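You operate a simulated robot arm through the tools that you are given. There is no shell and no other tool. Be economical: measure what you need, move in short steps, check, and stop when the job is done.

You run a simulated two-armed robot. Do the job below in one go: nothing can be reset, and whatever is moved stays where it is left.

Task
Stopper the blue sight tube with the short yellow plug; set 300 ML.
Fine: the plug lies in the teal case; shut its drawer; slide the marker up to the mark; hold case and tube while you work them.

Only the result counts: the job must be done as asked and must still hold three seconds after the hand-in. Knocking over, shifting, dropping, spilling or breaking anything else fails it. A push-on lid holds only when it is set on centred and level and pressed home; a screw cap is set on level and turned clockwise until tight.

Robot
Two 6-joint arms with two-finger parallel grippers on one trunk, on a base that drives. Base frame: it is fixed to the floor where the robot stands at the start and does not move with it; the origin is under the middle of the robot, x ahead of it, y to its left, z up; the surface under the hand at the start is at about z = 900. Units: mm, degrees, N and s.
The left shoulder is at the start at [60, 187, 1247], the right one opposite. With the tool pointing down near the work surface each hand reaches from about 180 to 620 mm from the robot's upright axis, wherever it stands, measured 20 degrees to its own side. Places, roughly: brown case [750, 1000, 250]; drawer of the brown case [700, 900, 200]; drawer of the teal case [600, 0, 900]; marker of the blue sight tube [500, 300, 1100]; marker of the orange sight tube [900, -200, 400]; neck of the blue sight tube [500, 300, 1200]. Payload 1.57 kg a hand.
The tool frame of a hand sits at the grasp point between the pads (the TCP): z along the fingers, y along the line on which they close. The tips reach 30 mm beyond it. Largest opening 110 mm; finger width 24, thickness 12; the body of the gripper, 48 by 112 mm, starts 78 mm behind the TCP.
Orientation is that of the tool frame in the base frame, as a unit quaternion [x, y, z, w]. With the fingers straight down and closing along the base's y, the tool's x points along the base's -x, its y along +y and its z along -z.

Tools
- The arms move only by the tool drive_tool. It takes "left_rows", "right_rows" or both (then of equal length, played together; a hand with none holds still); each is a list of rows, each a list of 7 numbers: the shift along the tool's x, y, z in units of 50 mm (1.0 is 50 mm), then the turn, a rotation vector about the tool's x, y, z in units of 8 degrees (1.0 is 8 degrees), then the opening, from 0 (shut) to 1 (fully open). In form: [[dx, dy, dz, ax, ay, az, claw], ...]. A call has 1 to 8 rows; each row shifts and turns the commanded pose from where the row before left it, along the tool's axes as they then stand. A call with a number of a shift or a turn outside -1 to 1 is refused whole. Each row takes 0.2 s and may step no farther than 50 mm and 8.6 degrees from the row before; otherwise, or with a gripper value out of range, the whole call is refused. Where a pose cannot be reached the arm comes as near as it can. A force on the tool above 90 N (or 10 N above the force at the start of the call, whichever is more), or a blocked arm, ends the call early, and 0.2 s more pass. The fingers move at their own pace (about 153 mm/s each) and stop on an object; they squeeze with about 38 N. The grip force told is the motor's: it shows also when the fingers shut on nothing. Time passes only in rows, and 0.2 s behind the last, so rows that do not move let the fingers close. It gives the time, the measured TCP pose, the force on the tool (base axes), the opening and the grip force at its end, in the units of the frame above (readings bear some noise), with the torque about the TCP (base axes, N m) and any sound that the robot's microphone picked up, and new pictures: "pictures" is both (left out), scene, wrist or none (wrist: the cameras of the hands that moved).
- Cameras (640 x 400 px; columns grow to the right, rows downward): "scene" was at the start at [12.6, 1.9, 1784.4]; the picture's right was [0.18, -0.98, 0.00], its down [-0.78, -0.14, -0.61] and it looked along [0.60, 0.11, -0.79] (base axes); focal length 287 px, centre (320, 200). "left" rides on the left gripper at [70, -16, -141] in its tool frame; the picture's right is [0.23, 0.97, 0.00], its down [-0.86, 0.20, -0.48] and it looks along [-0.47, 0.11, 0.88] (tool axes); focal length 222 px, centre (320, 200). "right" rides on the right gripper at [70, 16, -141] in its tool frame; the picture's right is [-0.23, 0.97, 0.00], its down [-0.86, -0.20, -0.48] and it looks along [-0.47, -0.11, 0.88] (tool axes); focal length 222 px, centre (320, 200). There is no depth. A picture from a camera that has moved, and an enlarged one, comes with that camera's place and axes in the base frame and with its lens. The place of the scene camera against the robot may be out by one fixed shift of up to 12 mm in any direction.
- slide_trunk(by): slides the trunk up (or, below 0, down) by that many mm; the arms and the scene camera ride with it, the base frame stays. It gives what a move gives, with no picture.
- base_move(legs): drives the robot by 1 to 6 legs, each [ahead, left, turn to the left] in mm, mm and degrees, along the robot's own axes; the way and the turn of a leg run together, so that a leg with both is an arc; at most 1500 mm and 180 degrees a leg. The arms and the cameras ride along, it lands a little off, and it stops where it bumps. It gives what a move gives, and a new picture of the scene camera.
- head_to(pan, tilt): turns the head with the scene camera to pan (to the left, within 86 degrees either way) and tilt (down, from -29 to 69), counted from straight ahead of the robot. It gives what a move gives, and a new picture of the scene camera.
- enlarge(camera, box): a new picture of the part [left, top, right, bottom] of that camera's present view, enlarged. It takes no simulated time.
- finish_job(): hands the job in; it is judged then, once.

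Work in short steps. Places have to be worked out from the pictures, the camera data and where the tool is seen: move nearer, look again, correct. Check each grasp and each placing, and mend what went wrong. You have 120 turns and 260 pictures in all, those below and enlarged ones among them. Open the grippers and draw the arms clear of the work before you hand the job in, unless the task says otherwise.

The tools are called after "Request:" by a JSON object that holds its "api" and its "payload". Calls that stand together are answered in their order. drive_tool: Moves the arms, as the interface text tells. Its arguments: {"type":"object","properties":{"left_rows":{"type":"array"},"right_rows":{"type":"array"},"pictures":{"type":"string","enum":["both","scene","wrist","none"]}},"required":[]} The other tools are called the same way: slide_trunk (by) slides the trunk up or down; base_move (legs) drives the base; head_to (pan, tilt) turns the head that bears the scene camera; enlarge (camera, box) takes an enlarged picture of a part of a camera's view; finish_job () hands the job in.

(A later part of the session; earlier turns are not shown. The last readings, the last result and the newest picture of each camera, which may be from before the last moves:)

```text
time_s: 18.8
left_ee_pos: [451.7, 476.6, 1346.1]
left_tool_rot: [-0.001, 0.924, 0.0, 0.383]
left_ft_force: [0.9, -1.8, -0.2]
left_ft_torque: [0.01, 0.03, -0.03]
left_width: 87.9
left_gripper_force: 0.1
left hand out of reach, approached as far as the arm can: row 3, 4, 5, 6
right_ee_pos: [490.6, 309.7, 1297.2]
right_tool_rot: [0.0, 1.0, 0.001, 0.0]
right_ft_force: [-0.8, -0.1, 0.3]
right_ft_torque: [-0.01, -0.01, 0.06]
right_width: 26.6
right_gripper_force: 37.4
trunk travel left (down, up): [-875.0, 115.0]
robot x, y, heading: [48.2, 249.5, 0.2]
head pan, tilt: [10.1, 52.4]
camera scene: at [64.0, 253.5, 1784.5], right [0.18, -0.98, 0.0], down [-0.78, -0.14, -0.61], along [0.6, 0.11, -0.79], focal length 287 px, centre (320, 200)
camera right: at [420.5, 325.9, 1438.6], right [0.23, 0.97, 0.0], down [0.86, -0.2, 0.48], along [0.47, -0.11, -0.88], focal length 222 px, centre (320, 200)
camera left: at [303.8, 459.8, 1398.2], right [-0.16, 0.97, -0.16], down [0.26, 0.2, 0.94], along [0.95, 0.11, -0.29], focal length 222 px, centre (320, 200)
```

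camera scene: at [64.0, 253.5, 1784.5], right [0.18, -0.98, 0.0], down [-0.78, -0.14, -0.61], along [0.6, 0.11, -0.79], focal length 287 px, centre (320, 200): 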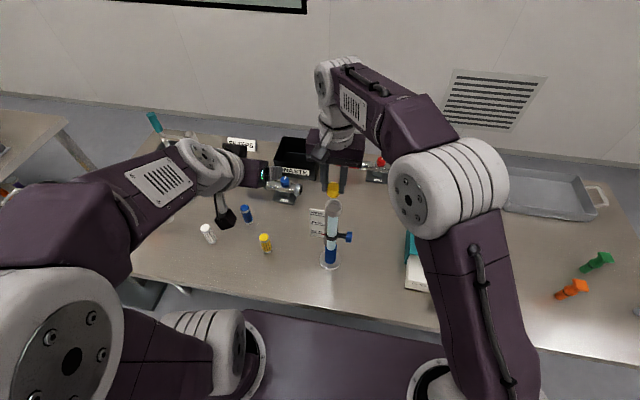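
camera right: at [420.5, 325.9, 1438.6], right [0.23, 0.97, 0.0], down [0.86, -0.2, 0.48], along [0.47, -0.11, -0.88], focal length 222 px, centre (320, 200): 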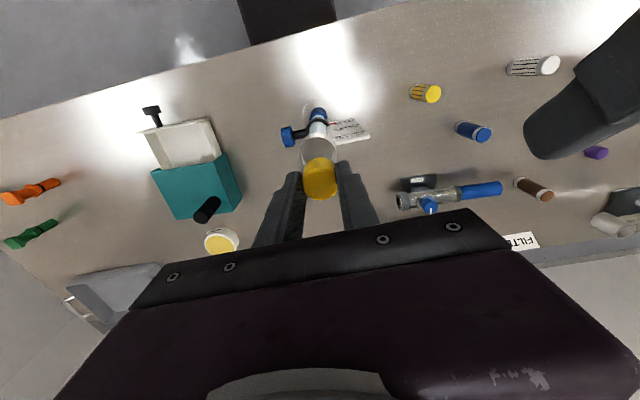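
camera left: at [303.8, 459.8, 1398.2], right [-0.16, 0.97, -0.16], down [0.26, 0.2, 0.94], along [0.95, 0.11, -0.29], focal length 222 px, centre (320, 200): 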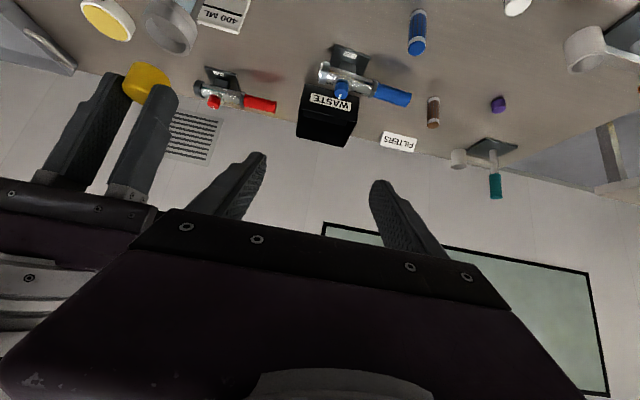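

The left arm hit its reach limit up high but holds the 45° pitch. I lower it on the left side, clear of the tube.

Request:
{"api": "drive_tool", "payload": {"left_rows": [[0.65, 0, 0.467, 0, 0, 0, 0.8], [0.65, 0, 0.467, 0, 0, 0, 0.8], [0.65, 0, 0.467, 0, 0, 0, 0.8], [0.65, 0, 0.467, 0, 0, 0, 0.8], [0.65, 0, 0.467, 0, 0, 0, 0.8], [0.65, 0, 0.467, 0, 0, 0, 0.8], [0.65, 0, 0.467, 0, 0, 0, 0.8]]}}

```text
time_s: 20.4
left_ee_pos: [484.9, 517.7, 1176.0]
left_tool_rot: [-0.002, 0.925, -0.011, 0.379]
left_ft_force: [-0.4, 0.0, 0.3]
left_ft_torque: [-0.04, -0.01, -0.02]
left_width: 88.1
left_gripper_force: 0.1
left hand out of reach, approached as far as the arm can: row 1, 2, 3, 4, 5, 6, 7
right_ee_pos: [490.2, 307.2, 1298.0]
right_tool_rot: [0.0, 1.0, 0.001, 0.0]
right_ft_force: [-0.6, 0.2, -0.7]
right_ft_torque: [0.01, 0.01, 0.0]
right_width: 26.7
right_gripper_force: 37.4
trunk travel left (down, up): [-875.0, 115.0]
robot x, y, heading: [50.2, 250.9, 0.2]
head pan, tilt: [10.1, 52.4]
camera scene: at [63.1, 252.4, 1784.5], right [0.18, -0.98, 0.0], down [-0.78, -0.14, -0.61], along [0.6, 0.11, -0.79], focal length 287 px, centre (320, 200)
camera left: at [336.7, 503.2, 1228.4], right [-0.16, 0.97, -0.18], down [0.27, 0.22, 0.94], along [0.95, 0.1, -0.3], focal length 222 px, centre (320, 200)
```

scene: 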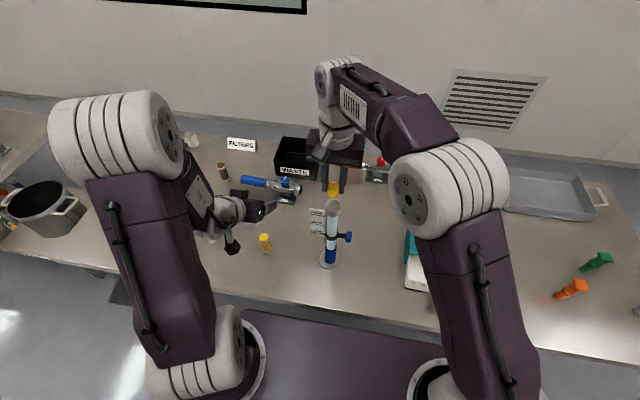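
left: 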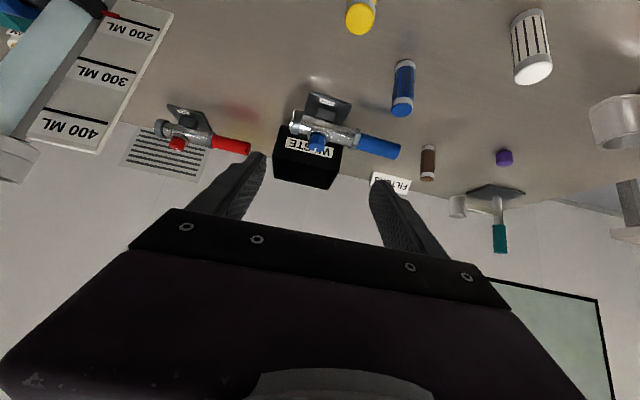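

The commanded wrist was too close to the shoulder. The actual grip pose lies farther ahead, so I move forward, inward and down, and see where it lands.

Request:
{"api": "drive_tool", "payload": {"left_rows": [[0.19, -0.4, 0.566, 0, 0, 0, 0.8], [0.19, -0.4, 0.566, 0, 0, 0, 0.8], [0.19, -0.4, 0.566, 0, 0, 0, 0.8]], "pictures": "none"}}

```text
time_s: 21.1
left_ee_pos: [549.7, 481.9, 1160.2]
left_tool_rot: [-0.006, 0.926, -0.012, 0.378]
left_ft_force: [0.0, 0.0, -0.4]
left_ft_torque: [-0.02, 0.03, -0.04]
left_width: 88.2
left_gripper_force: 0.0
left hand out of reach, approached as far as the arm can: row 1, 2, 3
right_ee_pos: [489.8, 308.3, 1296.0]
right_tool_rot: [-0.001, 1.0, -0.001, 0.0]
right_ft_force: [-0.1, -0.3, 0.0]
right_ft_torque: [0.01, 0.03, -0.01]
right_width: 26.4
right_gripper_force: 37.1
trunk travel left (down, up): [-875.0, 115.0]
robot x, y, heading: [52.3, 250.7, 0.2]
head pan, tilt: [10.1, 52.4]
```

The left wrist is still too close to its shoulder. I back the base off and shift left so both hands get the tube in comfortable reach.

Request:
{"api": "base_move", "payload": {"legs": [[-80, 90, 0]]}}

```text
time_s: 22.4
left_ee_pos: [469.6, 568.9, 1159.6]
left_tool_rot: [-0.006, 0.926, -0.011, 0.378]
left_ft_force: [0.1, -0.2, 0.3]
left_ft_torque: [0.03, 0.06, -0.02]
left_width: 88.0
left_gripper_force: 0.1
right_ee_pos: [414.2, 394.6, 1295.1]
right_tool_rot: [-0.001, 1.0, 0.001, -0.001]
right_ft_force: [0.3, -0.3, -0.3]
right_ft_torque: [0.03, 0.02, 0.0]
right_width: 26.3
right_gripper_force: 37.1
trunk travel left (down, up): [-875.0, 115.0]
robot x, y, heading: [-28.6, 338.3, 0.1]
head pan, tilt: [10.1, 52.4]
camera scene: at [-12.4, 337.3, 1784.4], right [0.18, -0.98, 0.0], down [-0.78, -0.14, -0.61], along [0.6, 0.11, -0.79], focal length 287 px, centre (320, 200)
```

scene: 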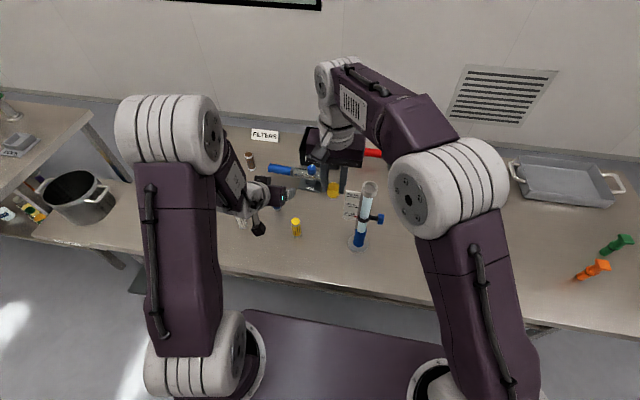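

I take a small step inward and down with the left hand to check it is now in reach.

Request:
{"api": "drive_tool", "payload": {"left_rows": [[0.42, -0.6, 0.42, 0, 0, 0, 0.8], [0.42, -0.6, 0.42, 0, 0, 0, 0.8]], "pictures": "none"}}

```text
time_s: 23.0
left_ee_pos: [479.5, 560.2, 1116.7]
left_tool_rot: [-0.005, 0.928, -0.029, 0.372]
left_ft_force: [0.0, 0.0, 0.5]
left_ft_torque: [0.02, 0.0, 0.0]
left_width: 87.8
left_gripper_force: 0.0
left hand out of reach, approached as far as the arm can: row 1, 2
right_ee_pos: [413.5, 396.0, 1296.6]
right_tool_rot: [-0.001, 1.0, 0.0, -0.001]
right_ft_force: [-0.5, -0.6, -0.5]
right_ft_torque: [0.02, 0.02, -0.02]
right_width: 26.5
right_gripper_force: 37.1
trunk travel left (down, up): [-875.0, 115.0]
robot x, y, heading: [-30.4, 335.9, 0.1]
head pan, tilt: [10.1, 52.4]
```

The commanded pose seems to lag behind the measured one. I command forward and up to bring it back into reach.

Request:
{"api": "drive_tool", "payload": {"left_rows": [[-0.8, 0, 0.318, 0, 0, 0, 0.8], [-0.8, 0, 0.318, 0, 0, 0, 0.8], [-0.8, 0, 0.318, 0, 0, 0, 0.8], [-0.8, 0, 0.318, 0, 0, 0, 0.8]], "pictures": "scene"}}

```text
time_s: 24.0
left_ee_pos: [632.8, 565.6, 1181.1]
left_tool_rot: [-0.007, 0.925, -0.013, 0.379]
left_ft_force: [0.1, 0.1, 0.1]
left_ft_torque: [0.01, 0.0, -0.02]
left_width: 87.9
left_gripper_force: 0.2
left hand out of reach, approached as far as the arm can: row 4
right_ee_pos: [412.7, 396.8, 1296.7]
right_tool_rot: [-0.001, 1.0, 0.0, -0.001]
right_ft_force: [1.1, 0.1, -0.1]
right_ft_torque: [0.02, 0.02, 0.04]
right_width: 26.4
right_gripper_force: 37.4
trunk travel left (down, up): [-875.0, 115.0]
robot x, y, heading: [-27.5, 333.7, -0.2]
head pan, tilt: [10.1, 52.4]
camera scene: at [-14.4, 340.7, 1784.4], right [0.18, -0.98, 0.0], down [-0.78, -0.14, -0.61], along [0.6, 0.11, -0.79], focal length 287 px, centre (320, 200)
```

scene: 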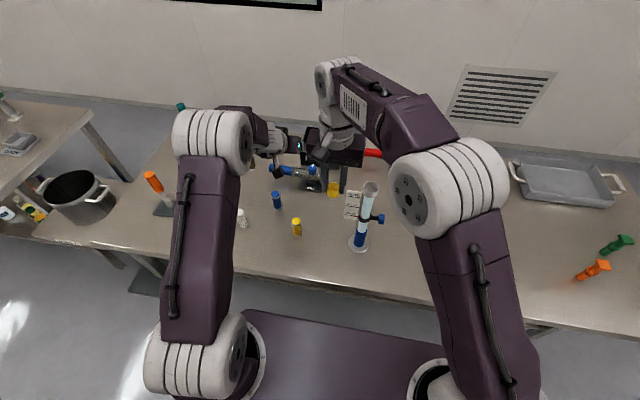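

The command restarts from the measured pose each call. A better plan is to hold the tube higher (z about 1130), where the arm is comfortable. I bring the right hand back over the tube and the left to its front-left side.

Request:
{"api": "drive_tool", "payload": {"left_rows": [[0.379, 0, -0.486, 0, 0, 0, 0.8], [0.379, -0.46, -0.486, 0, 0, 0, 0.8], [0.379, -0.46, -0.486, 0, 0, 0, 0.8], [0.379, -0.46, -0.486, 0, 0, 0, 0.8], [0.379, -0.46, -0.486, 0, 0, 0, 0.8], [0.379, -0.2, -0.486, 0, 0, 0, 0.8]], "right_rows": [[-0.52, -0.6, 0, 0, 0, 0, 0], [-0.52, -0.6, 0, 0, 0, 0, 0], [-0.52, -0.6, 0, 0, 0, 0, 0], [0, 0, 0, 0, 0, 0, 0], [0, 0, 0, 0, 0, 0, 0], [0, 0, 0, 0, 0, 0, 0]]}}

```text
time_s: 25.4
left_ee_pos: [460.2, 554.1, 1192.8]
left_tool_rot: [-0.004, 0.925, -0.017, 0.379]
left_ft_force: [-0.5, 0.5, 0.1]
left_ft_torque: [0.0, 0.01, 0.01]
left_width: 88.1
left_gripper_force: 0.1
left hand out of reach, approached as far as the arm can: row 3, 4, 5, 6
right_ee_pos: [490.7, 305.1, 1297.9]
right_tool_rot: [0.0, 1.0, 0.0, -0.001]
right_ft_force: [-0.2, 0.5, 0.4]
right_ft_torque: [0.04, 0.01, 0.0]
right_width: 26.4
right_gripper_force: 37.1
trunk travel left (down, up): [-875.0, 115.0]
robot x, y, heading: [-30.9, 336.4, 0.1]
head pan, tilt: [10.1, 52.4]
camera scene: at [-15.1, 339.2, 1784.4], right [0.18, -0.98, 0.0], down [-0.78, -0.14, -0.61], along [0.6, 0.11, -0.79], focal length 287 px, centre (320, 200)
camera right: at [419.6, 321.4, 1438.7], right [0.23, 0.97, 0.0], down [0.86, -0.2, 0.48], along [0.47, -0.11, -0.88], focal length 222 px, centre (320, 200)
camera left: at [312.3, 540.0, 1246.1], right [-0.16, 0.97, -0.19], down [0.28, 0.23, 0.93], along [0.95, 0.09, -0.3], focal length 222 px, centre (320, 200)
```

scene: 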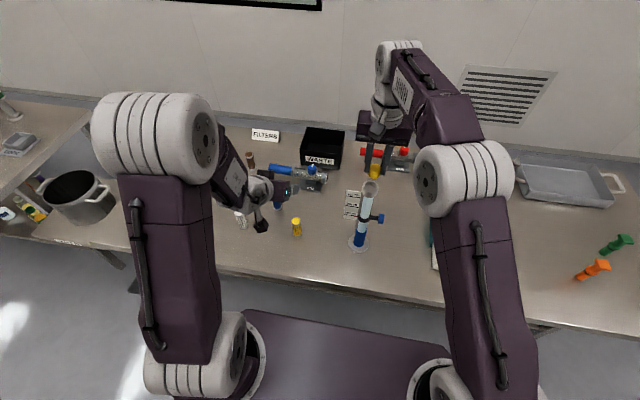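
right: 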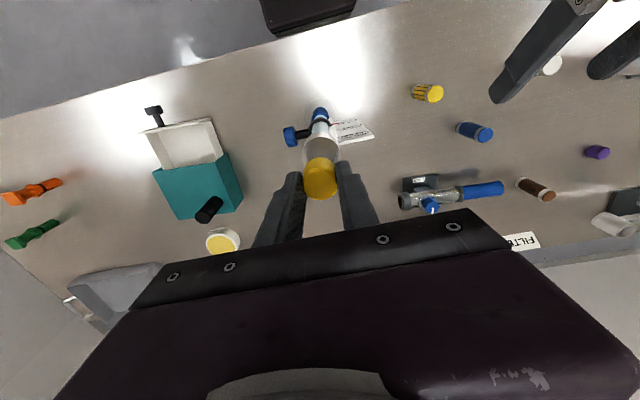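
left: 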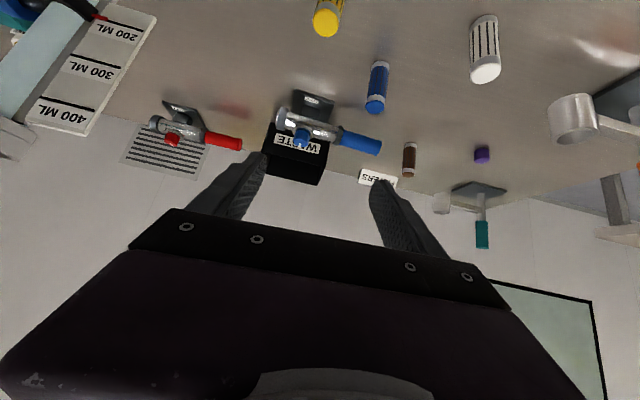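

The left wrist needs the approach along its own forearm line. I turn the robot 25° left and shift it so the left arm faces the tube straight on, and the right hand ends over the tube again.

Request:
{"api": "base_move", "payload": {"legs": [[0, 0, 25], [-61, -216, 0]]}}

```text
time_s: 28.4
left_ee_pos: [358.6, 521.4, 1192.0]
left_tool_rot: [-0.204, 0.903, 0.063, 0.372]
left_ft_force: [0.2, 0.3, -0.2]
left_ft_torque: [0.0, -0.02, -0.03]
left_width: 88.0
left_gripper_force: 0.0
right_ee_pos: [488.9, 307.5, 1296.8]
right_tool_rot: [-0.215, 0.977, 0.0, 0.001]
right_ft_force: [-0.2, 1.2, -0.1]
right_ft_torque: [-0.07, -0.02, 0.0]
right_width: 26.5
right_gripper_force: 37.6
trunk travel left (down, up): [-875.0, 115.0]
robot x, y, heading: [6.8, 114.9, 24.8]
head pan, tilt: [10.1, 52.4]
camera scene: at [12.2, 127.5, 1784.4], right [0.58, -0.82, 0.0], down [-0.65, -0.46, -0.61], along [0.5, 0.35, -0.79], focal length 287 px, centre (320, 200)
```

scene: 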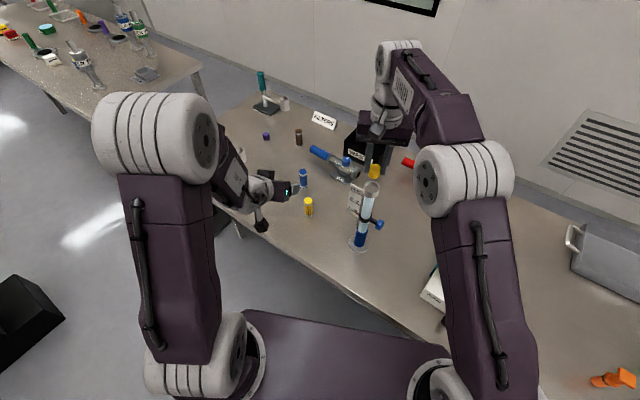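

The base landed exactly as planned. I yaw the left hand back 25° while swinging it inward toward the tube's front.

Request:
{"api": "drive_tool", "payload": {"left_rows": [[0, -0.5, 0, 0.7, 0, 0.7, 0.8], [0, -0.5, 0, 0.7, 0, 0.7, 0.8], [0, -0.5, 0, 0.7, 0, 0.7, 0.8], [0, -0.5, 0, 0, 0, 0, 0.8]], "pictures": "none"}}

```text
time_s: 29.4
left_ee_pos: [381.7, 419.9, 1197.1]
left_tool_rot: [-0.012, 0.923, -0.014, 0.385]
left_ft_force: [-0.9, -0.1, 0.9]
left_ft_torque: [0.01, -0.01, -0.04]
left_width: 87.9
left_gripper_force: 0.1
right_ee_pos: [489.6, 304.6, 1298.7]
right_tool_rot: [-0.216, 0.976, 0.001, 0.0]
right_ft_force: [-1.1, 0.0, -0.3]
right_ft_torque: [0.0, -0.02, -0.02]
right_width: 26.5
right_gripper_force: 37.6
trunk travel left (down, up): [-875.0, 115.0]
robot x, y, heading: [7.2, 115.1, 24.8]
head pan, tilt: [10.1, 52.4]
```

No reach limit now. I continue to a point straight in front of the tube.

Request:
{"api": "drive_tool", "payload": {"left_rows": [[-0.1, -0.75, 0.1, 0, 0, 0, 0.7], [-0.1, -0.75, 0.1, 0, 0, 0, 0.6], [-0.1, -0.75, 0.1, 0, 0, 0, 0.6]]}}

```text
time_s: 30.2
left_ee_pos: [396.9, 343.2, 1198.8]
left_tool_rot: [-0.013, 0.923, -0.018, 0.385]
left_ft_force: [0.5, 0.3, -0.8]
left_ft_torque: [-0.01, -0.03, -0.03]
left_width: 66.2
left_gripper_force: 0.1
left hand out of reach, approached as far as the arm can: row 3
right_ee_pos: [488.7, 304.8, 1297.9]
right_tool_rot: [-0.216, 0.976, 0.0, 0.0]
right_ft_force: [-0.4, 0.2, 0.6]
right_ft_torque: [-0.02, 0.02, -0.04]
right_width: 26.4
right_gripper_force: 37.6
trunk travel left (down, up): [-875.0, 115.0]
robot x, y, heading: [4.9, 115.3, 25.0]
head pan, tilt: [10.1, 52.4]
camera scene: at [12.4, 124.3, 1784.4], right [0.57, -0.82, 0.0], down [-0.65, -0.46, -0.61], along [0.5, 0.35, -0.79], focal length 287 px, centre (320, 200)
camera left: at [249.5, 328.0, 1251.4], right [-0.17, 0.96, -0.2], down [0.26, 0.24, 0.93], along [0.95, 0.1, -0.29], focal length 222 px, centre (320, 200)
```

scene: 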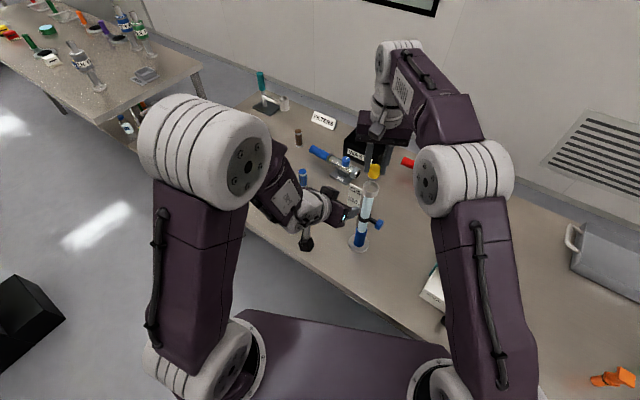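
left: 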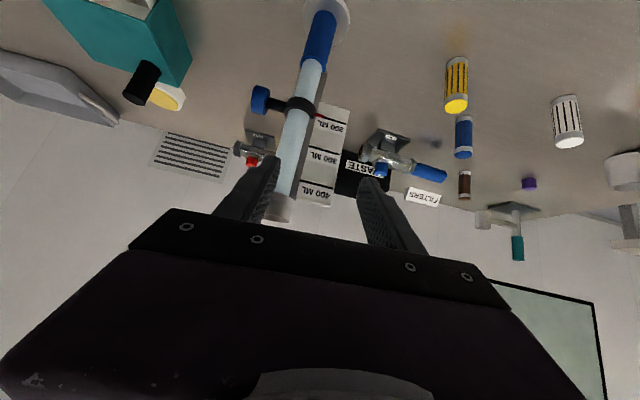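

I move in along the fingers while centring on y 306, then check before enclosing the tube.

Request:
{"api": "drive_tool", "payload": {"left_rows": [[-0.08, -0.37, 0.4, 0, 0, 0, 0.65], [-0.08, -0.37, 0.4, 0, 0, 0, 0.65]], "pictures": "wrist"}}

Request:
{"api": "enlarge", "payload": {"camera": "left", "box": [180, 0, 440, 230]}}

```text
time_s: 30.8
left_ee_pos: [417.7, 343.1, 1196.4]
left_tool_rot: [-0.012, 0.923, -0.019, 0.384]
left_ft_force: [0.5, 0.0, 0.0]
left_ft_torque: [0.03, 0.01, 0.0]
left_width: 71.8
left_gripper_force: 0.0
left hand out of reach, approached as far as the arm can: row 1, 2
right_ee_pos: [490.4, 305.3, 1297.2]
right_tool_rot: [-0.215, 0.977, -0.001, 0.0]
right_ft_force: [0.6, 0.2, 0.0]
right_ft_torque: [0.0, 0.0, 0.01]
right_width: 26.4
right_gripper_force: 37.0
trunk travel left (down, up): [-875.0, 115.0]
robot x, y, heading: [4.1, 115.3, 24.9]
head pan, tilt: [10.1, 52.4]
camera left: at [269.9, 327.3, 1248.0], right [-0.17, 0.96, -0.2], down [0.26, 0.24, 0.93], along [0.95, 0.1, -0.29], focal length 222 px, centre (320, 200)
```

left: 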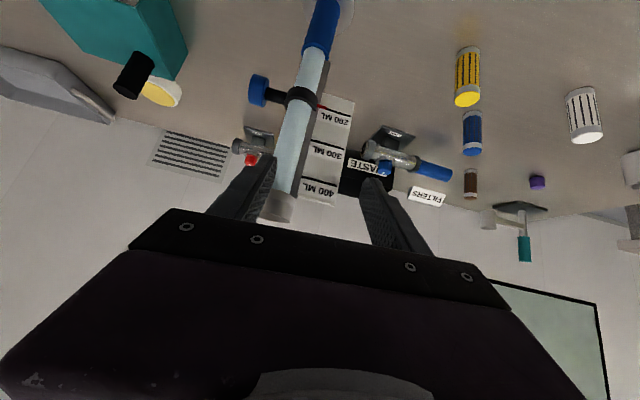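

```text
1.74 times, centred on (310, 115) of left
camera zoom: at [269.9, 327.3, 1248.0], right [-0.17, 0.96, -0.2], down [0.26, 0.24, 0.93], along [0.95, 0.1, -0.29], focal length 386 px, centre (337, 348)
```

zoom: 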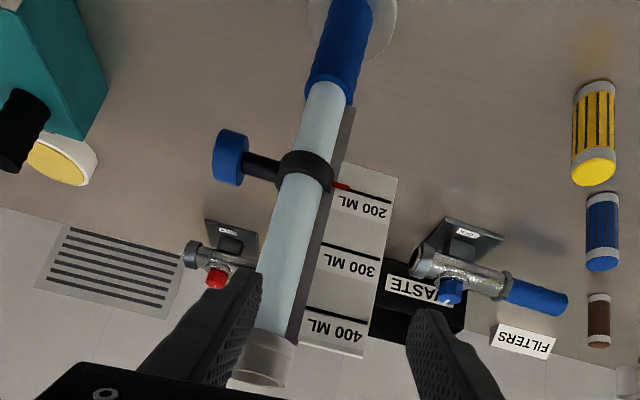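

The wrist is limited again, and more inward yaw has freed it before. I yaw another 14° and step toward the tube.

Request:
{"api": "drive_tool", "payload": {"left_rows": [[0, 0, 0, 0.65, 0, 0.65, 0.65], [0, -0.3, 0, 0.65, 0, 0.65, 0.65], [0, -0.4, 0, 0, 0, 0, 0.65]], "pictures": "wrist"}}

```text
time_s: 31.6
left_ee_pos: [408.9, 307.5, 1199.2]
left_tool_rot: [0.105, 0.915, -0.062, 0.384]
left_ft_force: [-0.2, -1.3, 0.9]
left_ft_torque: [-0.01, 0.03, 0.06]
left_width: 71.5
left_gripper_force: 0.1
right_ee_pos: [488.6, 302.9, 1298.0]
right_tool_rot: [-0.215, 0.977, 0.001, 0.001]
right_ft_force: [-0.9, -0.1, 0.1]
right_ft_torque: [0.02, -0.02, 0.0]
right_width: 26.2
right_gripper_force: 37.2
trunk travel left (down, up): [-875.0, 115.0]
robot x, y, heading: [6.3, 119.8, 25.2]
head pan, tilt: [10.1, 52.4]
camera left: at [261.2, 329.4, 1248.3], right [0.08, 0.98, -0.19], down [0.3, 0.16, 0.94], along [0.95, -0.13, -0.28], focal length 222 px, centre (320, 200)
```

left: 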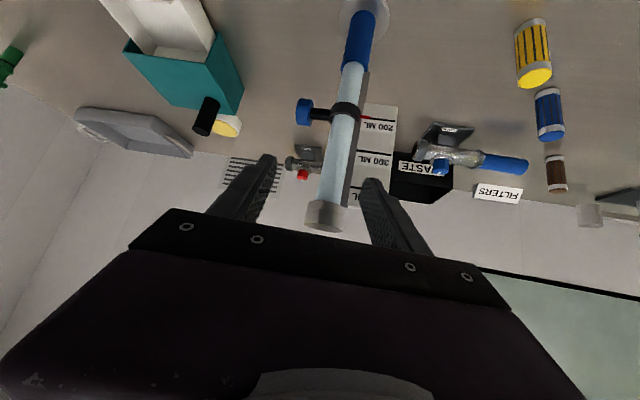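

It works. The tube sits 20 mm to tool-left, so I centre and advance part way.

Request:
{"api": "drive_tool", "payload": {"left_rows": [[-0.04, 0.41, 0.2, 0, 0, 0, 0.65], [-0.04, 0, 0.45, 0, 0, 0, 0.65], [-0.03, 0, 0.45, 0, 0, 0, 0.65]], "pictures": "wrist"}}

```text
time_s: 32.4
left_ee_pos: [457.9, 316.1, 1161.8]
left_tool_rot: [0.104, 0.915, -0.061, 0.385]
left_ft_force: [0.1, 0.5, -0.1]
left_ft_torque: [-0.01, -0.03, 0.0]
left_width: 71.4
left_gripper_force: 0.1
right_ee_pos: [490.5, 304.6, 1297.8]
right_tool_rot: [-0.216, 0.976, 0.0, 0.0]
right_ft_force: [0.3, -0.1, -0.1]
right_ft_torque: [0.01, 0.04, 0.03]
right_width: 26.6
right_gripper_force: 36.9
trunk travel left (down, up): [-875.0, 115.0]
robot x, y, heading: [9.6, 116.2, 25.1]
head pan, tilt: [10.1, 52.4]
camera left: at [308.8, 337.5, 1211.6], right [0.08, 0.98, -0.19], down [0.3, 0.16, 0.94], along [0.95, -0.13, -0.28], focal length 222 px, centre (320, 200)
```

left: 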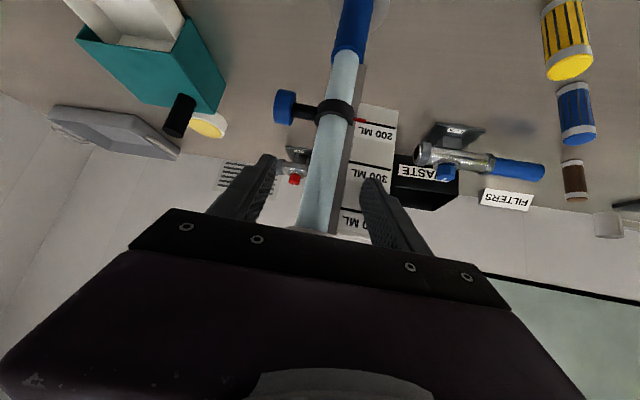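

Centred. Before closing in I check how far behind the tube the scale card stands, using the right and left cameras.

Request:
{"api": "enlarge", "payload": {"camera": "right", "box": [270, 80, 400, 200]}}

Request:
{"api": "enlarge", "payload": {"camera": "left", "box": [250, 60, 430, 240]}}

```text
3.33 times, centred on (335, 140) of right
camera zoom: at [420.0, 289.5, 1438.7], right [-0.2, 0.98, 0.0], down [0.86, 0.18, 0.48], along [0.47, 0.1, -0.88], focal length 740 px, centre (270, 400)
```

zoom: 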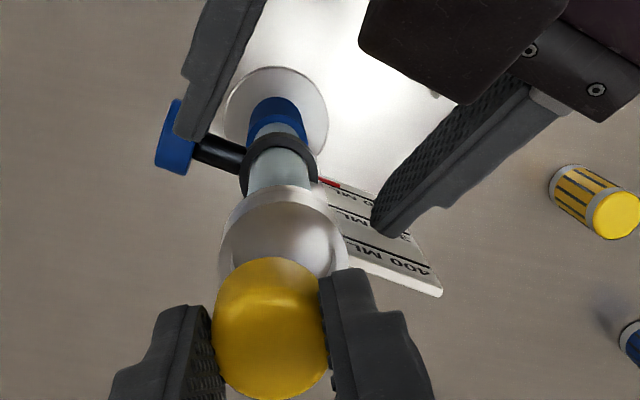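

```text
2.22 times, centred on (340, 150) of left
camera zoom: at [308.8, 337.5, 1211.6], right [0.08, 0.98, -0.19], down [0.3, 0.16, 0.94], along [0.95, -0.13, -0.28], focal length 494 px, centre (276, 311)
```

zoom: 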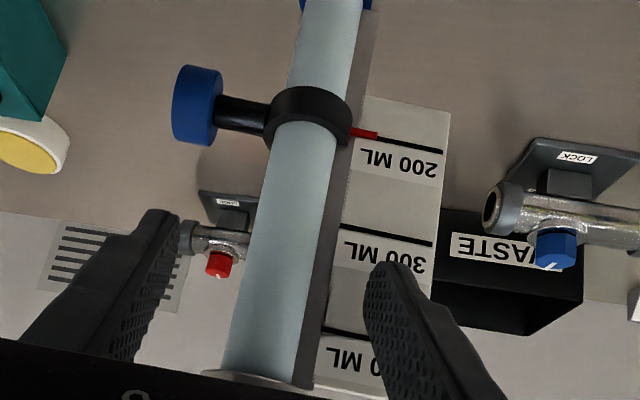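

The card stands nearly abreast of the tube, so gripping there would touch it. I back off and go lower, to grip the blue section below the card and marker.

Request:
{"api": "drive_tool", "payload": {"left_rows": [[0, 0, -0.9, 0, 0, 0, 0.65], [0.68, 0.03, 0.66, 0, 0, 0, 0.65], [0.68, 0.03, 0.66, 0, 0, 0, 0.65], [0.68, 0.03, 0.66, 0, 0, 0, 0.65], [0.68, 0.03, 0.66, 0, 0, 0, 0.65]]}}

```text
time_s: 33.6
left_ee_pos: [464.3, 342.6, 1024.0]
left_tool_rot: [0.104, 0.916, -0.069, 0.38]
left_ft_force: [-0.5, -0.3, -1.0]
left_ft_torque: [0.02, 0.0, 0.0]
left_width: 72.2
left_gripper_force: 0.5
left hand out of reach, approached as far as the arm can: row 3, 4, 5
right_ee_pos: [491.0, 305.0, 1296.1]
right_tool_rot: [-0.216, 0.976, 0.0, 0.0]
right_ft_force: [0.9, -0.3, -0.7]
right_ft_torque: [0.0, -0.02, -0.01]
right_width: 26.7
right_gripper_force: 37.8
trunk travel left (down, up): [-875.0, 115.0]
robot x, y, heading: [7.9, 112.8, 24.7]
head pan, tilt: [10.1, 52.4]
camera scene: at [14.2, 123.7, 1784.5], right [0.57, -0.82, 0.0], down [-0.65, -0.46, -0.61], along [0.5, 0.35, -0.79], focal length 287 px, centre (320, 200)
camera left: at [317.5, 364.8, 1075.3], right [0.08, 0.97, -0.21], down [0.31, 0.17, 0.93], along [0.95, -0.14, -0.29], focal length 222 px, centre (320, 200)
```

scene: 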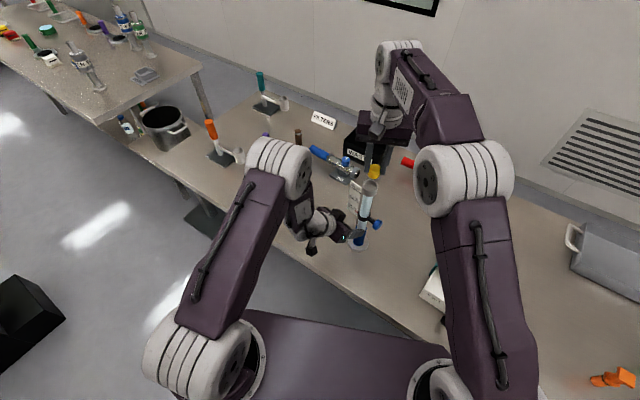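
left: 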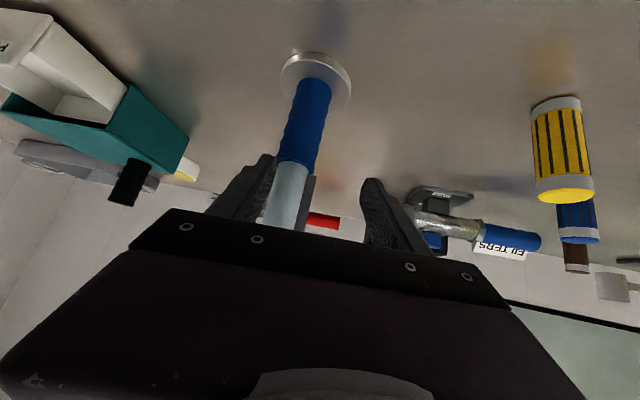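

The wrist can't hold 45° this low. I back off from the tube and reduce the pitch to about 30°.

Request:
{"api": "drive_tool", "payload": {"left_rows": [[0, 0.1, -0.6, 0, 0, 0, 0.65], [0, 0, -0.4, 0, 0.94, 0, 0.65], [0, 0, 0, 0, 0.94, 0, 0.65], [0, 0, 0, 0, 0, 0, 0.65]], "pictures": "wrist"}}

```text
time_s: 34.6
left_ee_pos: [438.8, 358.2, 1063.1]
left_tool_rot: [0.112, 0.958, -0.047, 0.26]
left_ft_force: [0.4, -0.6, 0.5]
left_ft_torque: [-0.04, 0.02, 0.01]
left_width: 71.4
left_gripper_force: 0.0
left hand out of reach, approached as far as the arm can: row 1
right_ee_pos: [489.3, 305.5, 1296.9]
right_tool_rot: [-0.216, 0.976, 0.0, -0.001]
right_ft_force: [0.6, -0.6, -0.2]
right_ft_torque: [-0.01, 0.01, 0.02]
right_width: 26.3
right_gripper_force: 37.4
trunk travel left (down, up): [-875.0, 115.0]
robot x, y, heading: [6.1, 120.5, 25.1]
head pan, tilt: [10.1, 52.4]
camera left: at [308.4, 376.8, 1150.4], right [0.04, 0.99, -0.15], down [0.53, 0.1, 0.84], along [0.85, -0.11, -0.52], focal length 222 px, centre (320, 200)
```

left: 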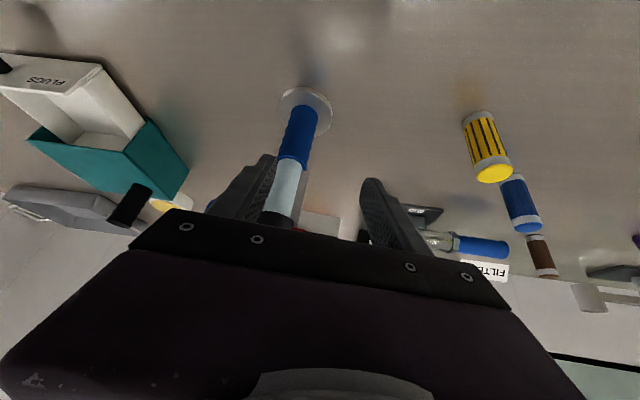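

I shift the left hand sideways in front of the tube, staying back, then check alignment.

Request:
{"api": "drive_tool", "payload": {"left_rows": [[0.2, -0.2, -0.04, 0, 0, 0, 0.65], [0.02, -0.45, -0.04, 0, 0, 0, 0.65], [0, 0, 0.4, 0, 0, 0, 0.65]], "pictures": "wrist"}}

```text
time_s: 35.4
left_ee_pos: [429.3, 326.7, 1046.1]
left_tool_rot: [0.112, 0.958, -0.049, 0.261]
left_ft_force: [-0.1, -0.5, -0.1]
left_ft_torque: [0.02, 0.03, 0.01]
left_width: 71.5
left_gripper_force: 0.1
right_ee_pos: [491.4, 304.7, 1296.6]
right_tool_rot: [-0.215, 0.977, -0.001, 0.0]
right_ft_force: [0.3, 0.3, -0.1]
right_ft_torque: [-0.01, 0.0, 0.02]
right_width: 26.6
right_gripper_force: 37.8
trunk travel left (down, up): [-875.0, 115.0]
robot x, y, heading: [8.0, 117.2, 24.9]
head pan, tilt: [10.1, 52.4]
camera left: at [299.7, 344.9, 1132.6], right [0.04, 0.99, -0.15], down [0.53, 0.1, 0.84], along [0.85, -0.12, -0.52], focal length 222 px, centre (320, 200)
```

left: 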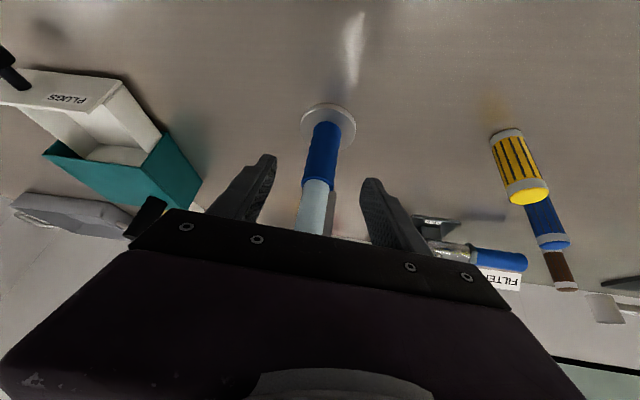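

The remaining path is straight along the fingers (105 mm). I advance 55 mm and check.

Request:
{"api": "drive_tool", "payload": {"left_rows": [[0, 0, 0.5, 0, 0, 0, 0.65], [0, 0, 0.6, 0, 0, 0, 0.65]], "pictures": "wrist"}}

```text
time_s: 36.0
left_ee_pos: [457.4, 317.1, 997.0]
left_tool_rot: [0.112, 0.958, -0.049, 0.261]
left_ft_force: [0.6, 0.3, -0.3]
left_ft_torque: [0.01, 0.03, -0.01]
left_width: 71.4
left_gripper_force: 0.2
right_ee_pos: [491.4, 304.9, 1297.2]
right_tool_rot: [-0.216, 0.976, -0.001, -0.001]
right_ft_force: [0.6, 0.5, -0.2]
right_ft_torque: [0.0, 0.06, 0.01]
right_width: 26.4
right_gripper_force: 36.8
trunk travel left (down, up): [-875.0, 115.0]
robot x, y, heading: [6.4, 116.3, 25.0]
head pan, tilt: [10.1, 52.4]
camera left: at [327.2, 336.6, 1084.0], right [0.04, 0.99, -0.15], down [0.53, 0.1, 0.84], along [0.85, -0.12, -0.52], focal length 222 px, centre (320, 200)
```

left: 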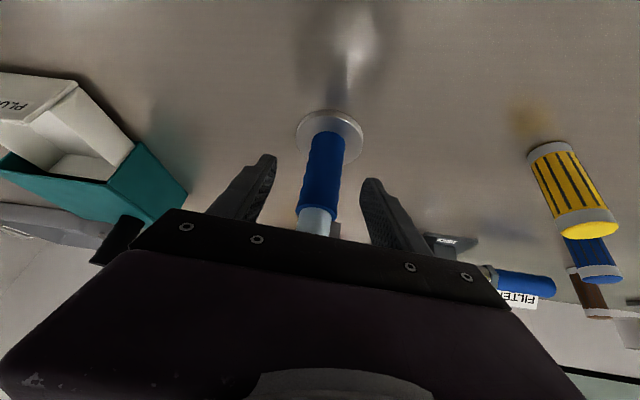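

Well centred. I advance the last 46 mm.

Request:
{"api": "drive_tool", "payload": {"left_rows": [[0, 0, 0.5, 0, 0, 0, 0.65], [0, 0, 0.42, 0, 0, 0, 0.65]], "pictures": "wrist"}}

Request:
{"api": "enlarge", "payload": {"camera": "left", "box": [220, 80, 420, 230]}}

```text
time_s: 36.6
left_ee_pos: [480.3, 309.5, 956.7]
left_tool_rot: [0.111, 0.958, -0.047, 0.261]
left_ft_force: [0.5, -0.5, 0.2]
left_ft_torque: [0.01, -0.01, 0.02]
left_width: 71.4
left_gripper_force: 0.2
right_ee_pos: [491.0, 305.0, 1295.9]
right_tool_rot: [-0.215, 0.977, -0.001, -0.001]
right_ft_force: [-0.3, 0.4, -0.6]
right_ft_torque: [0.05, 0.02, -0.02]
right_width: 26.7
right_gripper_force: 37.5
trunk travel left (down, up): [-875.0, 115.0]
robot x, y, heading: [7.9, 116.5, 25.1]
head pan, tilt: [10.1, 52.4]
camera left: at [350.2, 328.4, 1043.6], right [0.04, 0.99, -0.15], down [0.53, 0.1, 0.84], along [0.85, -0.11, -0.52], focal length 222 px, centre (320, 200)
```

left: 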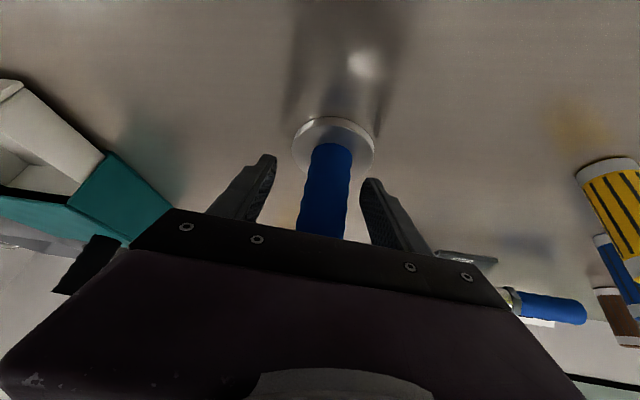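

```text
2.67 times, centred on (320, 155) of left
camera zoom: at [350.2, 328.4, 1043.6], right [0.04, 0.99, -0.15], down [0.53, 0.1, 0.84], along [0.85, -0.11, -0.52], focal length 592 px, centre (320, 320)
```

zoom: 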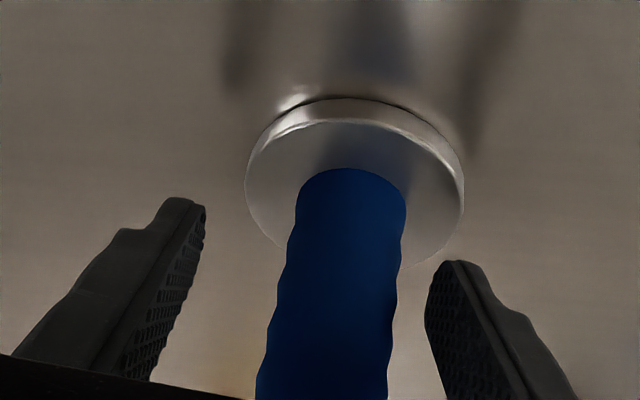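

The blue part is a rubber grip, the right place to hold. The tube lies about 6 mm to tool +y, so I correct and close gently.

Request:
{"api": "drive_tool", "payload": {"left_rows": [[0, 0.11, 0, 0, 0, 0, 0.55], [0, 0, 0, 0, 0, 0, 0.45], [0, 0, 0, 0, 0, 0, 0.38]], "pictures": "none"}}

Request:
{"api": "enlarge", "payload": {"camera": "left", "box": [220, 80, 420, 230]}}

```text
time_s: 37.4
left_ee_pos: [479.1, 315.2, 957.6]
left_tool_rot: [0.112, 0.958, -0.048, 0.261]
left_ft_force: [-0.2, -0.1, -0.5]
left_ft_torque: [0.0, -0.01, 0.0]
left_width: 41.8
left_gripper_force: 0.2
right_ee_pos: [489.6, 305.7, 1295.0]
right_tool_rot: [-0.215, 0.977, 0.0, 0.0]
right_ft_force: [-1.1, -0.3, 0.1]
right_ft_torque: [-0.03, -0.02, 0.0]
right_width: 26.2
right_gripper_force: 37.5
trunk travel left (down, up): [-875.0, 115.0]
robot x, y, heading: [9.3, 120.8, 24.8]
head pan, tilt: [10.1, 52.4]
```

```text
2.67 times, centred on (320, 155) of left
camera zoom: at [349.6, 333.2, 1044.3], right [0.04, 0.99, -0.15], down [0.53, 0.1, 0.84], along [0.85, -0.11, -0.52], focal length 592 px, centre (320, 320)
```

zoom: 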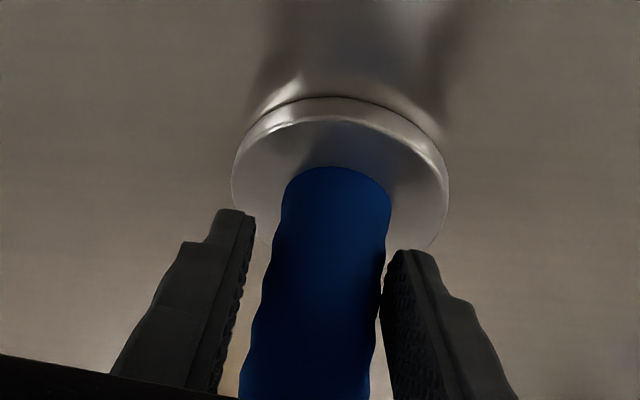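

Nearly centred; I nudge 2.5 mm more and close.

Request:
{"api": "drive_tool", "payload": {"left_rows": [[0, 0.05, 0, 0, 0, 0, 0.38], [0, 0, 0, 0, 0, 0, 0.2], [0, 0, 0, 0, 0, 0, 0], [0, 0, 0, 0, 0, 0, 0]]}}

Request:
{"api": "enlarge", "payload": {"camera": "right", "box": [260, 70, 400, 210]}}

```text
time_s: 38.4
left_ee_pos: [481.0, 316.5, 958.3]
left_tool_rot: [0.112, 0.958, -0.047, 0.261]
left_ft_force: [-0.2, 0.8, 2.1]
left_ft_torque: [0.18, -0.09, -0.01]
left_width: 35.9
left_gripper_force: 38.0
right_ee_pos: [489.4, 305.1, 1297.3]
right_tool_rot: [-0.217, 0.976, 0.0, 0.0]
right_ft_force: [0.3, 0.2, -0.5]
right_ft_torque: [-0.01, -0.01, 0.04]
right_width: 26.4
right_gripper_force: 36.5
trunk travel left (down, up): [-875.0, 115.0]
robot x, y, heading: [6.3, 116.5, 24.7]
head pan, tilt: [10.1, 52.4]
camera scene: at [12.6, 122.9, 1784.5], right [0.57, -0.82, 0.0], down [-0.65, -0.46, -0.61], along [0.5, 0.35, -0.79], focal length 287 px, centre (320, 200)
camera left: at [350.0, 335.4, 1044.6], right [0.04, 0.99, -0.15], down [0.53, 0.1, 0.84], along [0.85, -0.11, -0.52], focal length 222 px, centre (320, 200)
```

scene: 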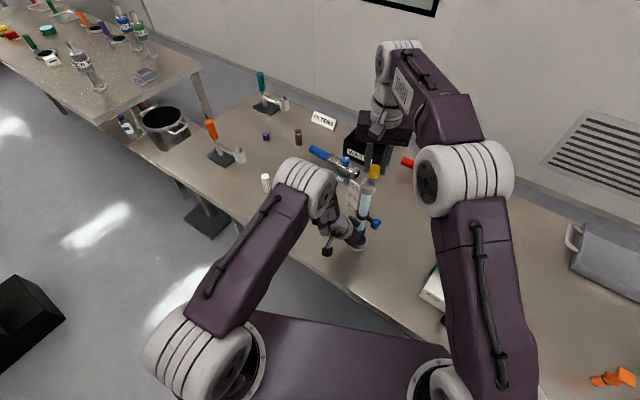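
left: 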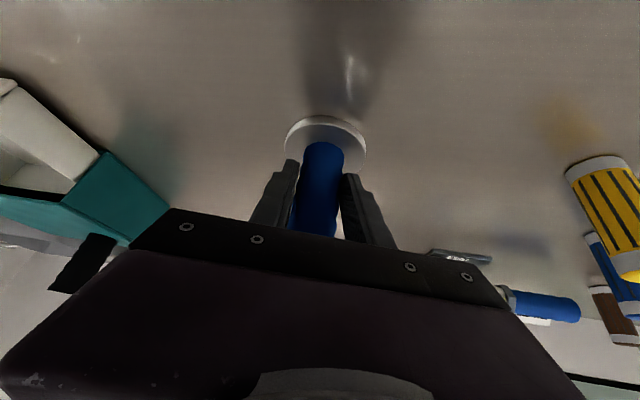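

```text
2.86 times, centred on (330, 140) of right
camera zoom: at [419.3, 290.4, 1438.8], right [-0.2, 0.98, 0.0], down [0.86, 0.18, 0.48], along [0.47, 0.1, -0.88], focal length 635 px, centre (291, 371)
```

zoom: 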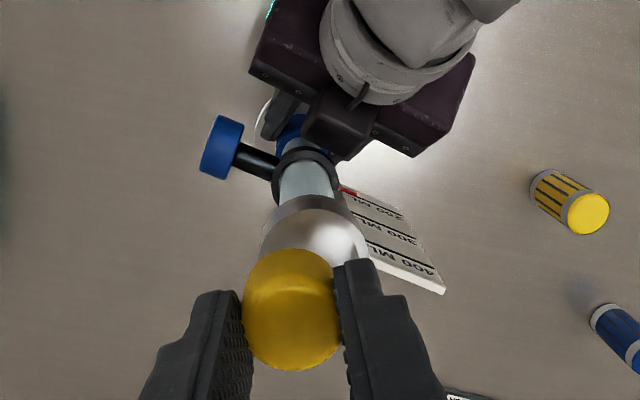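

The tube is held (36 mm grip). I enlarge the neck and plug for a precise alignment.

Request:
{"api": "enlarge", "payload": {"camera": "right", "box": [295, 100, 365, 160]}}

Request:
{"api": "enlarge", "payload": {"camera": "scene", "box": [340, 150, 400, 200]}}

```text
6.67 times, centred on (330, 130) of right
camera zoom: at [419.3, 290.4, 1438.8], right [-0.2, 0.98, 0.0], down [0.86, 0.18, 0.48], along [0.47, 0.1, -0.88], focal length 1481 px, centre (253, 667)
```

zoom: 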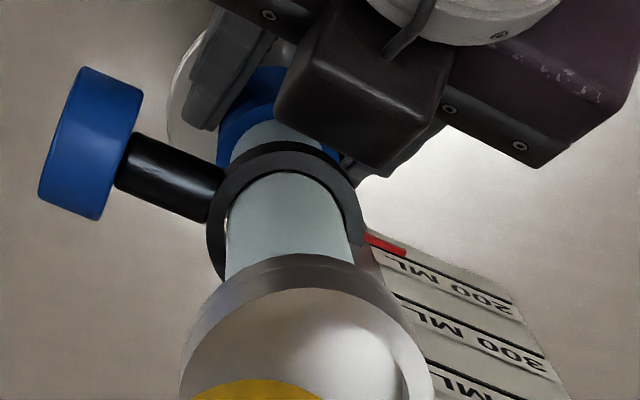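

```text
8.00 times, centred on (370, 175) of scene
camera zoom: at [12.6, 122.9, 1784.5], right [0.57, -0.82, 0.0], down [-0.65, -0.46, -0.61], along [0.5, 0.35, -0.79], focal length 2295 px, centre (-80, 400)
```

zoom: 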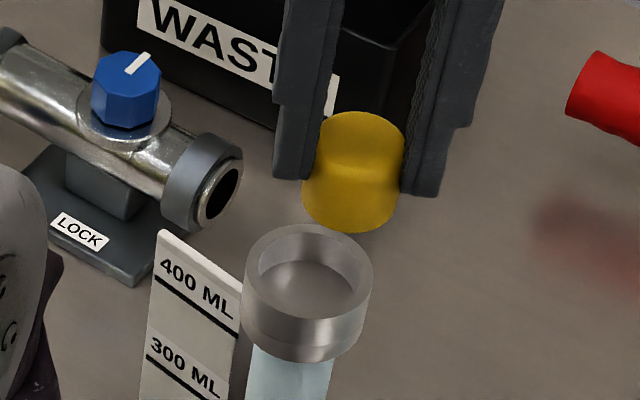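

Tube axis is now about (492, 314) after gripping. I shift the plug over it and come down to just above the rim.

Request:
{"api": "drive_tool", "payload": {"right_rows": [[-0.13, 0.14, 0, 0, 0, 0, 0], [0, 0, 0.35, 0, 0, 0, 0], [0, 0, 0.35, 0, 0, 0, 0]], "pictures": "none"}}

Request:
{"api": "enlarge", "payload": {"camera": "right", "box": [275, 110, 365, 210]}}

Request:
{"api": "enlarge", "payload": {"camera": "scene", "box": [340, 150, 400, 200]}}

```text
time_s: 39.2
left_ee_pos: [481.2, 317.0, 958.1]
left_tool_rot: [0.112, 0.958, -0.048, 0.261]
left_ft_force: [0.1, 1.8, 5.4]
left_ft_torque: [0.34, -0.12, -0.01]
left_width: 35.2
left_gripper_force: 37.4
right_ee_pos: [493.0, 313.8, 1263.9]
right_tool_rot: [-0.217, 0.976, 0.0, 0.0]
right_ft_force: [0.1, 1.7, 0.4]
right_ft_torque: [-0.02, 0.02, 0.02]
right_width: 26.7
right_gripper_force: 37.5
trunk travel left (down, up): [-875.0, 115.0]
robot x, y, heading: [6.6, 117.0, 25.2]
head pan, tilt: [10.1, 52.4]
```

```text
4.00 times, centred on (320, 160) of right
camera zoom: at [422.2, 299.0, 1404.9], right [-0.2, 0.98, 0.0], down [0.86, 0.18, 0.48], along [0.47, 0.1, -0.88], focal length 888 px, centre (320, 360)
```

zoom: 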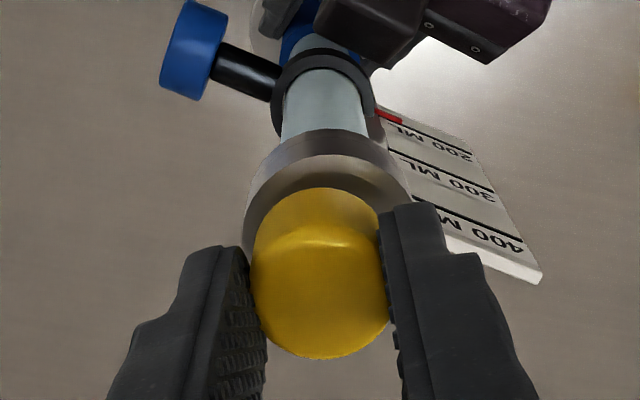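

```text
8.00 times, centred on (370, 175) of scene
camera zoom: at [12.2, 123.0, 1784.5], right [0.57, -0.82, 0.0], down [-0.65, -0.46, -0.61], along [0.5, 0.35, -0.79], focal length 2295 px, centre (-80, 400)
```

zoom: 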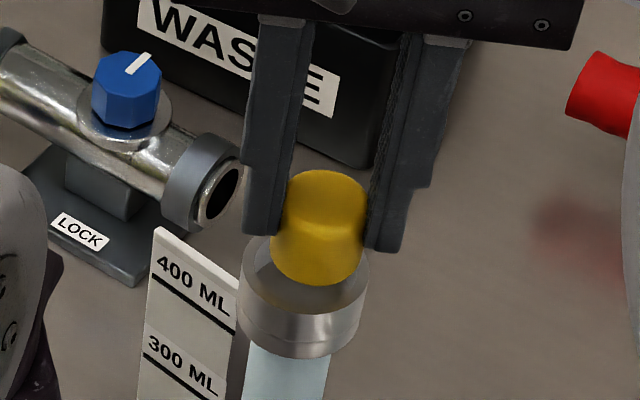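

Combining both views: the rim is at z about 1210, centred about (491, 315.2); the plug bottom is 12 mm above it. I correct by (-2, +1.4) and lower 8 mm.

Request:
{"api": "drive_tool", "payload": {"right_rows": [[0.024, 0.042, 0, 0, 0, 0, 0], [0, 0, 0.16, 0, 0, 0, 0]], "pictures": "none"}}

Request:
{"api": "enlarge", "payload": {"camera": "right", "box": [275, 110, 365, 210]}}

Request:
{"api": "enlarge", "payload": {"camera": "scene", "box": [340, 150, 400, 200]}}

```text
time_s: 39.8
left_ee_pos: [481.6, 316.0, 958.1]
left_tool_rot: [0.112, 0.958, -0.048, 0.261]
left_ft_force: [2.5, 2.8, 6.8]
left_ft_torque: [0.62, -0.22, 0.02]
left_width: 35.2
left_gripper_force: 37.8
right_ee_pos: [491.5, 315.9, 1254.9]
right_tool_rot: [-0.216, 0.976, 0.001, 0.001]
right_ft_force: [-0.2, 0.8, 1.1]
right_ft_torque: [0.01, 0.02, -0.03]
right_width: 26.2
right_gripper_force: 37.2
trunk travel left (down, up): [-875.0, 115.0]
robot x, y, heading: [6.3, 118.1, 25.0]
head pan, tilt: [10.1, 52.4]
```

```text
4.00 times, centred on (320, 160) of right
camera zoom: at [420.2, 301.0, 1397.1], right [-0.2, 0.98, 0.0], down [0.86, 0.18, 0.48], along [0.47, 0.1, -0.88], focal length 888 px, centre (320, 360)
```

zoom: 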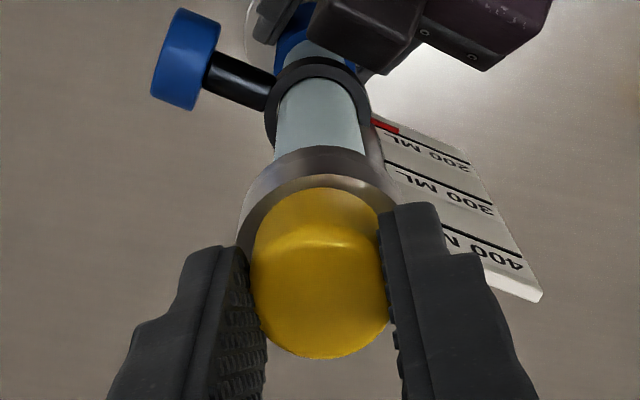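

```text
8.00 times, centred on (370, 175) of scene
camera zoom: at [12.0, 123.1, 1784.5], right [0.57, -0.82, 0.0], down [-0.65, -0.46, -0.61], along [0.5, 0.35, -0.79], focal length 2295 px, centre (-80, 400)
```

zoom: 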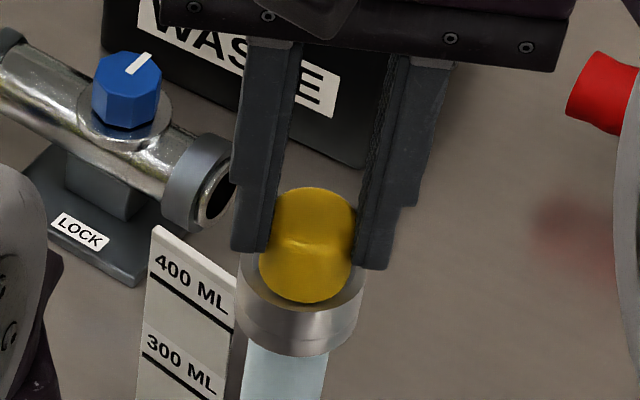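

Alignment looks within a millimetre. I lower 8 mm slowly into the rim and watch the force.

Request:
{"api": "drive_tool", "payload": {"right_rows": [[0.005, 0.01, 0.08, 0, 0, 0, 0], [0, 0, 0.08, 0, 0, 0, 0]], "pictures": "none"}}

Request:
{"api": "enlarge", "payload": {"camera": "scene", "box": [340, 150, 400, 200]}}

```text
time_s: 40.4
left_ee_pos: [478.4, 316.4, 958.3]
left_tool_rot: [0.112, 0.958, -0.048, 0.261]
left_ft_force: [4.5, 3.6, -3.2]
left_ft_torque: [1.08, -0.83, -0.02]
left_width: 35.4
left_gripper_force: 38.0
right_ee_pos: [489.8, 316.2, 1248.6]
right_tool_rot: [-0.215, 0.977, 0.001, 0.002]
right_ft_force: [0.8, -0.7, 29.3]
right_ft_torque: [-0.35, 0.12, -0.06]
right_width: 26.8
right_gripper_force: 37.4
trunk travel left (down, up): [-875.0, 115.0]
robot x, y, heading: [7.1, 116.1, 25.0]
head pan, tilt: [10.1, 52.4]
```

```text
8.00 times, centred on (370, 175) of scene
camera zoom: at [10.4, 122.2, 1784.7], right [0.57, -0.82, 0.0], down [-0.65, -0.46, -0.61], along [0.5, 0.35, -0.79], focal length 2295 px, centre (-80, 400)
```

zoom: 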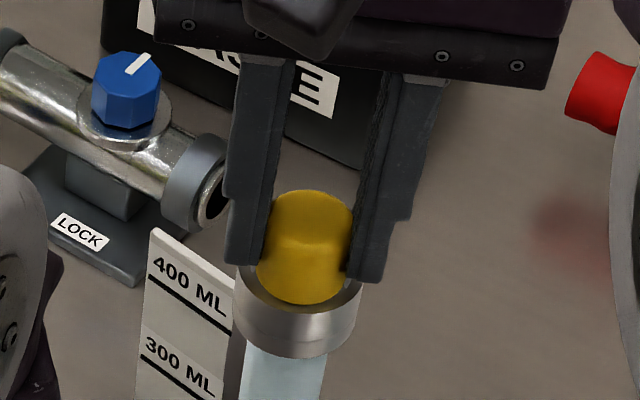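

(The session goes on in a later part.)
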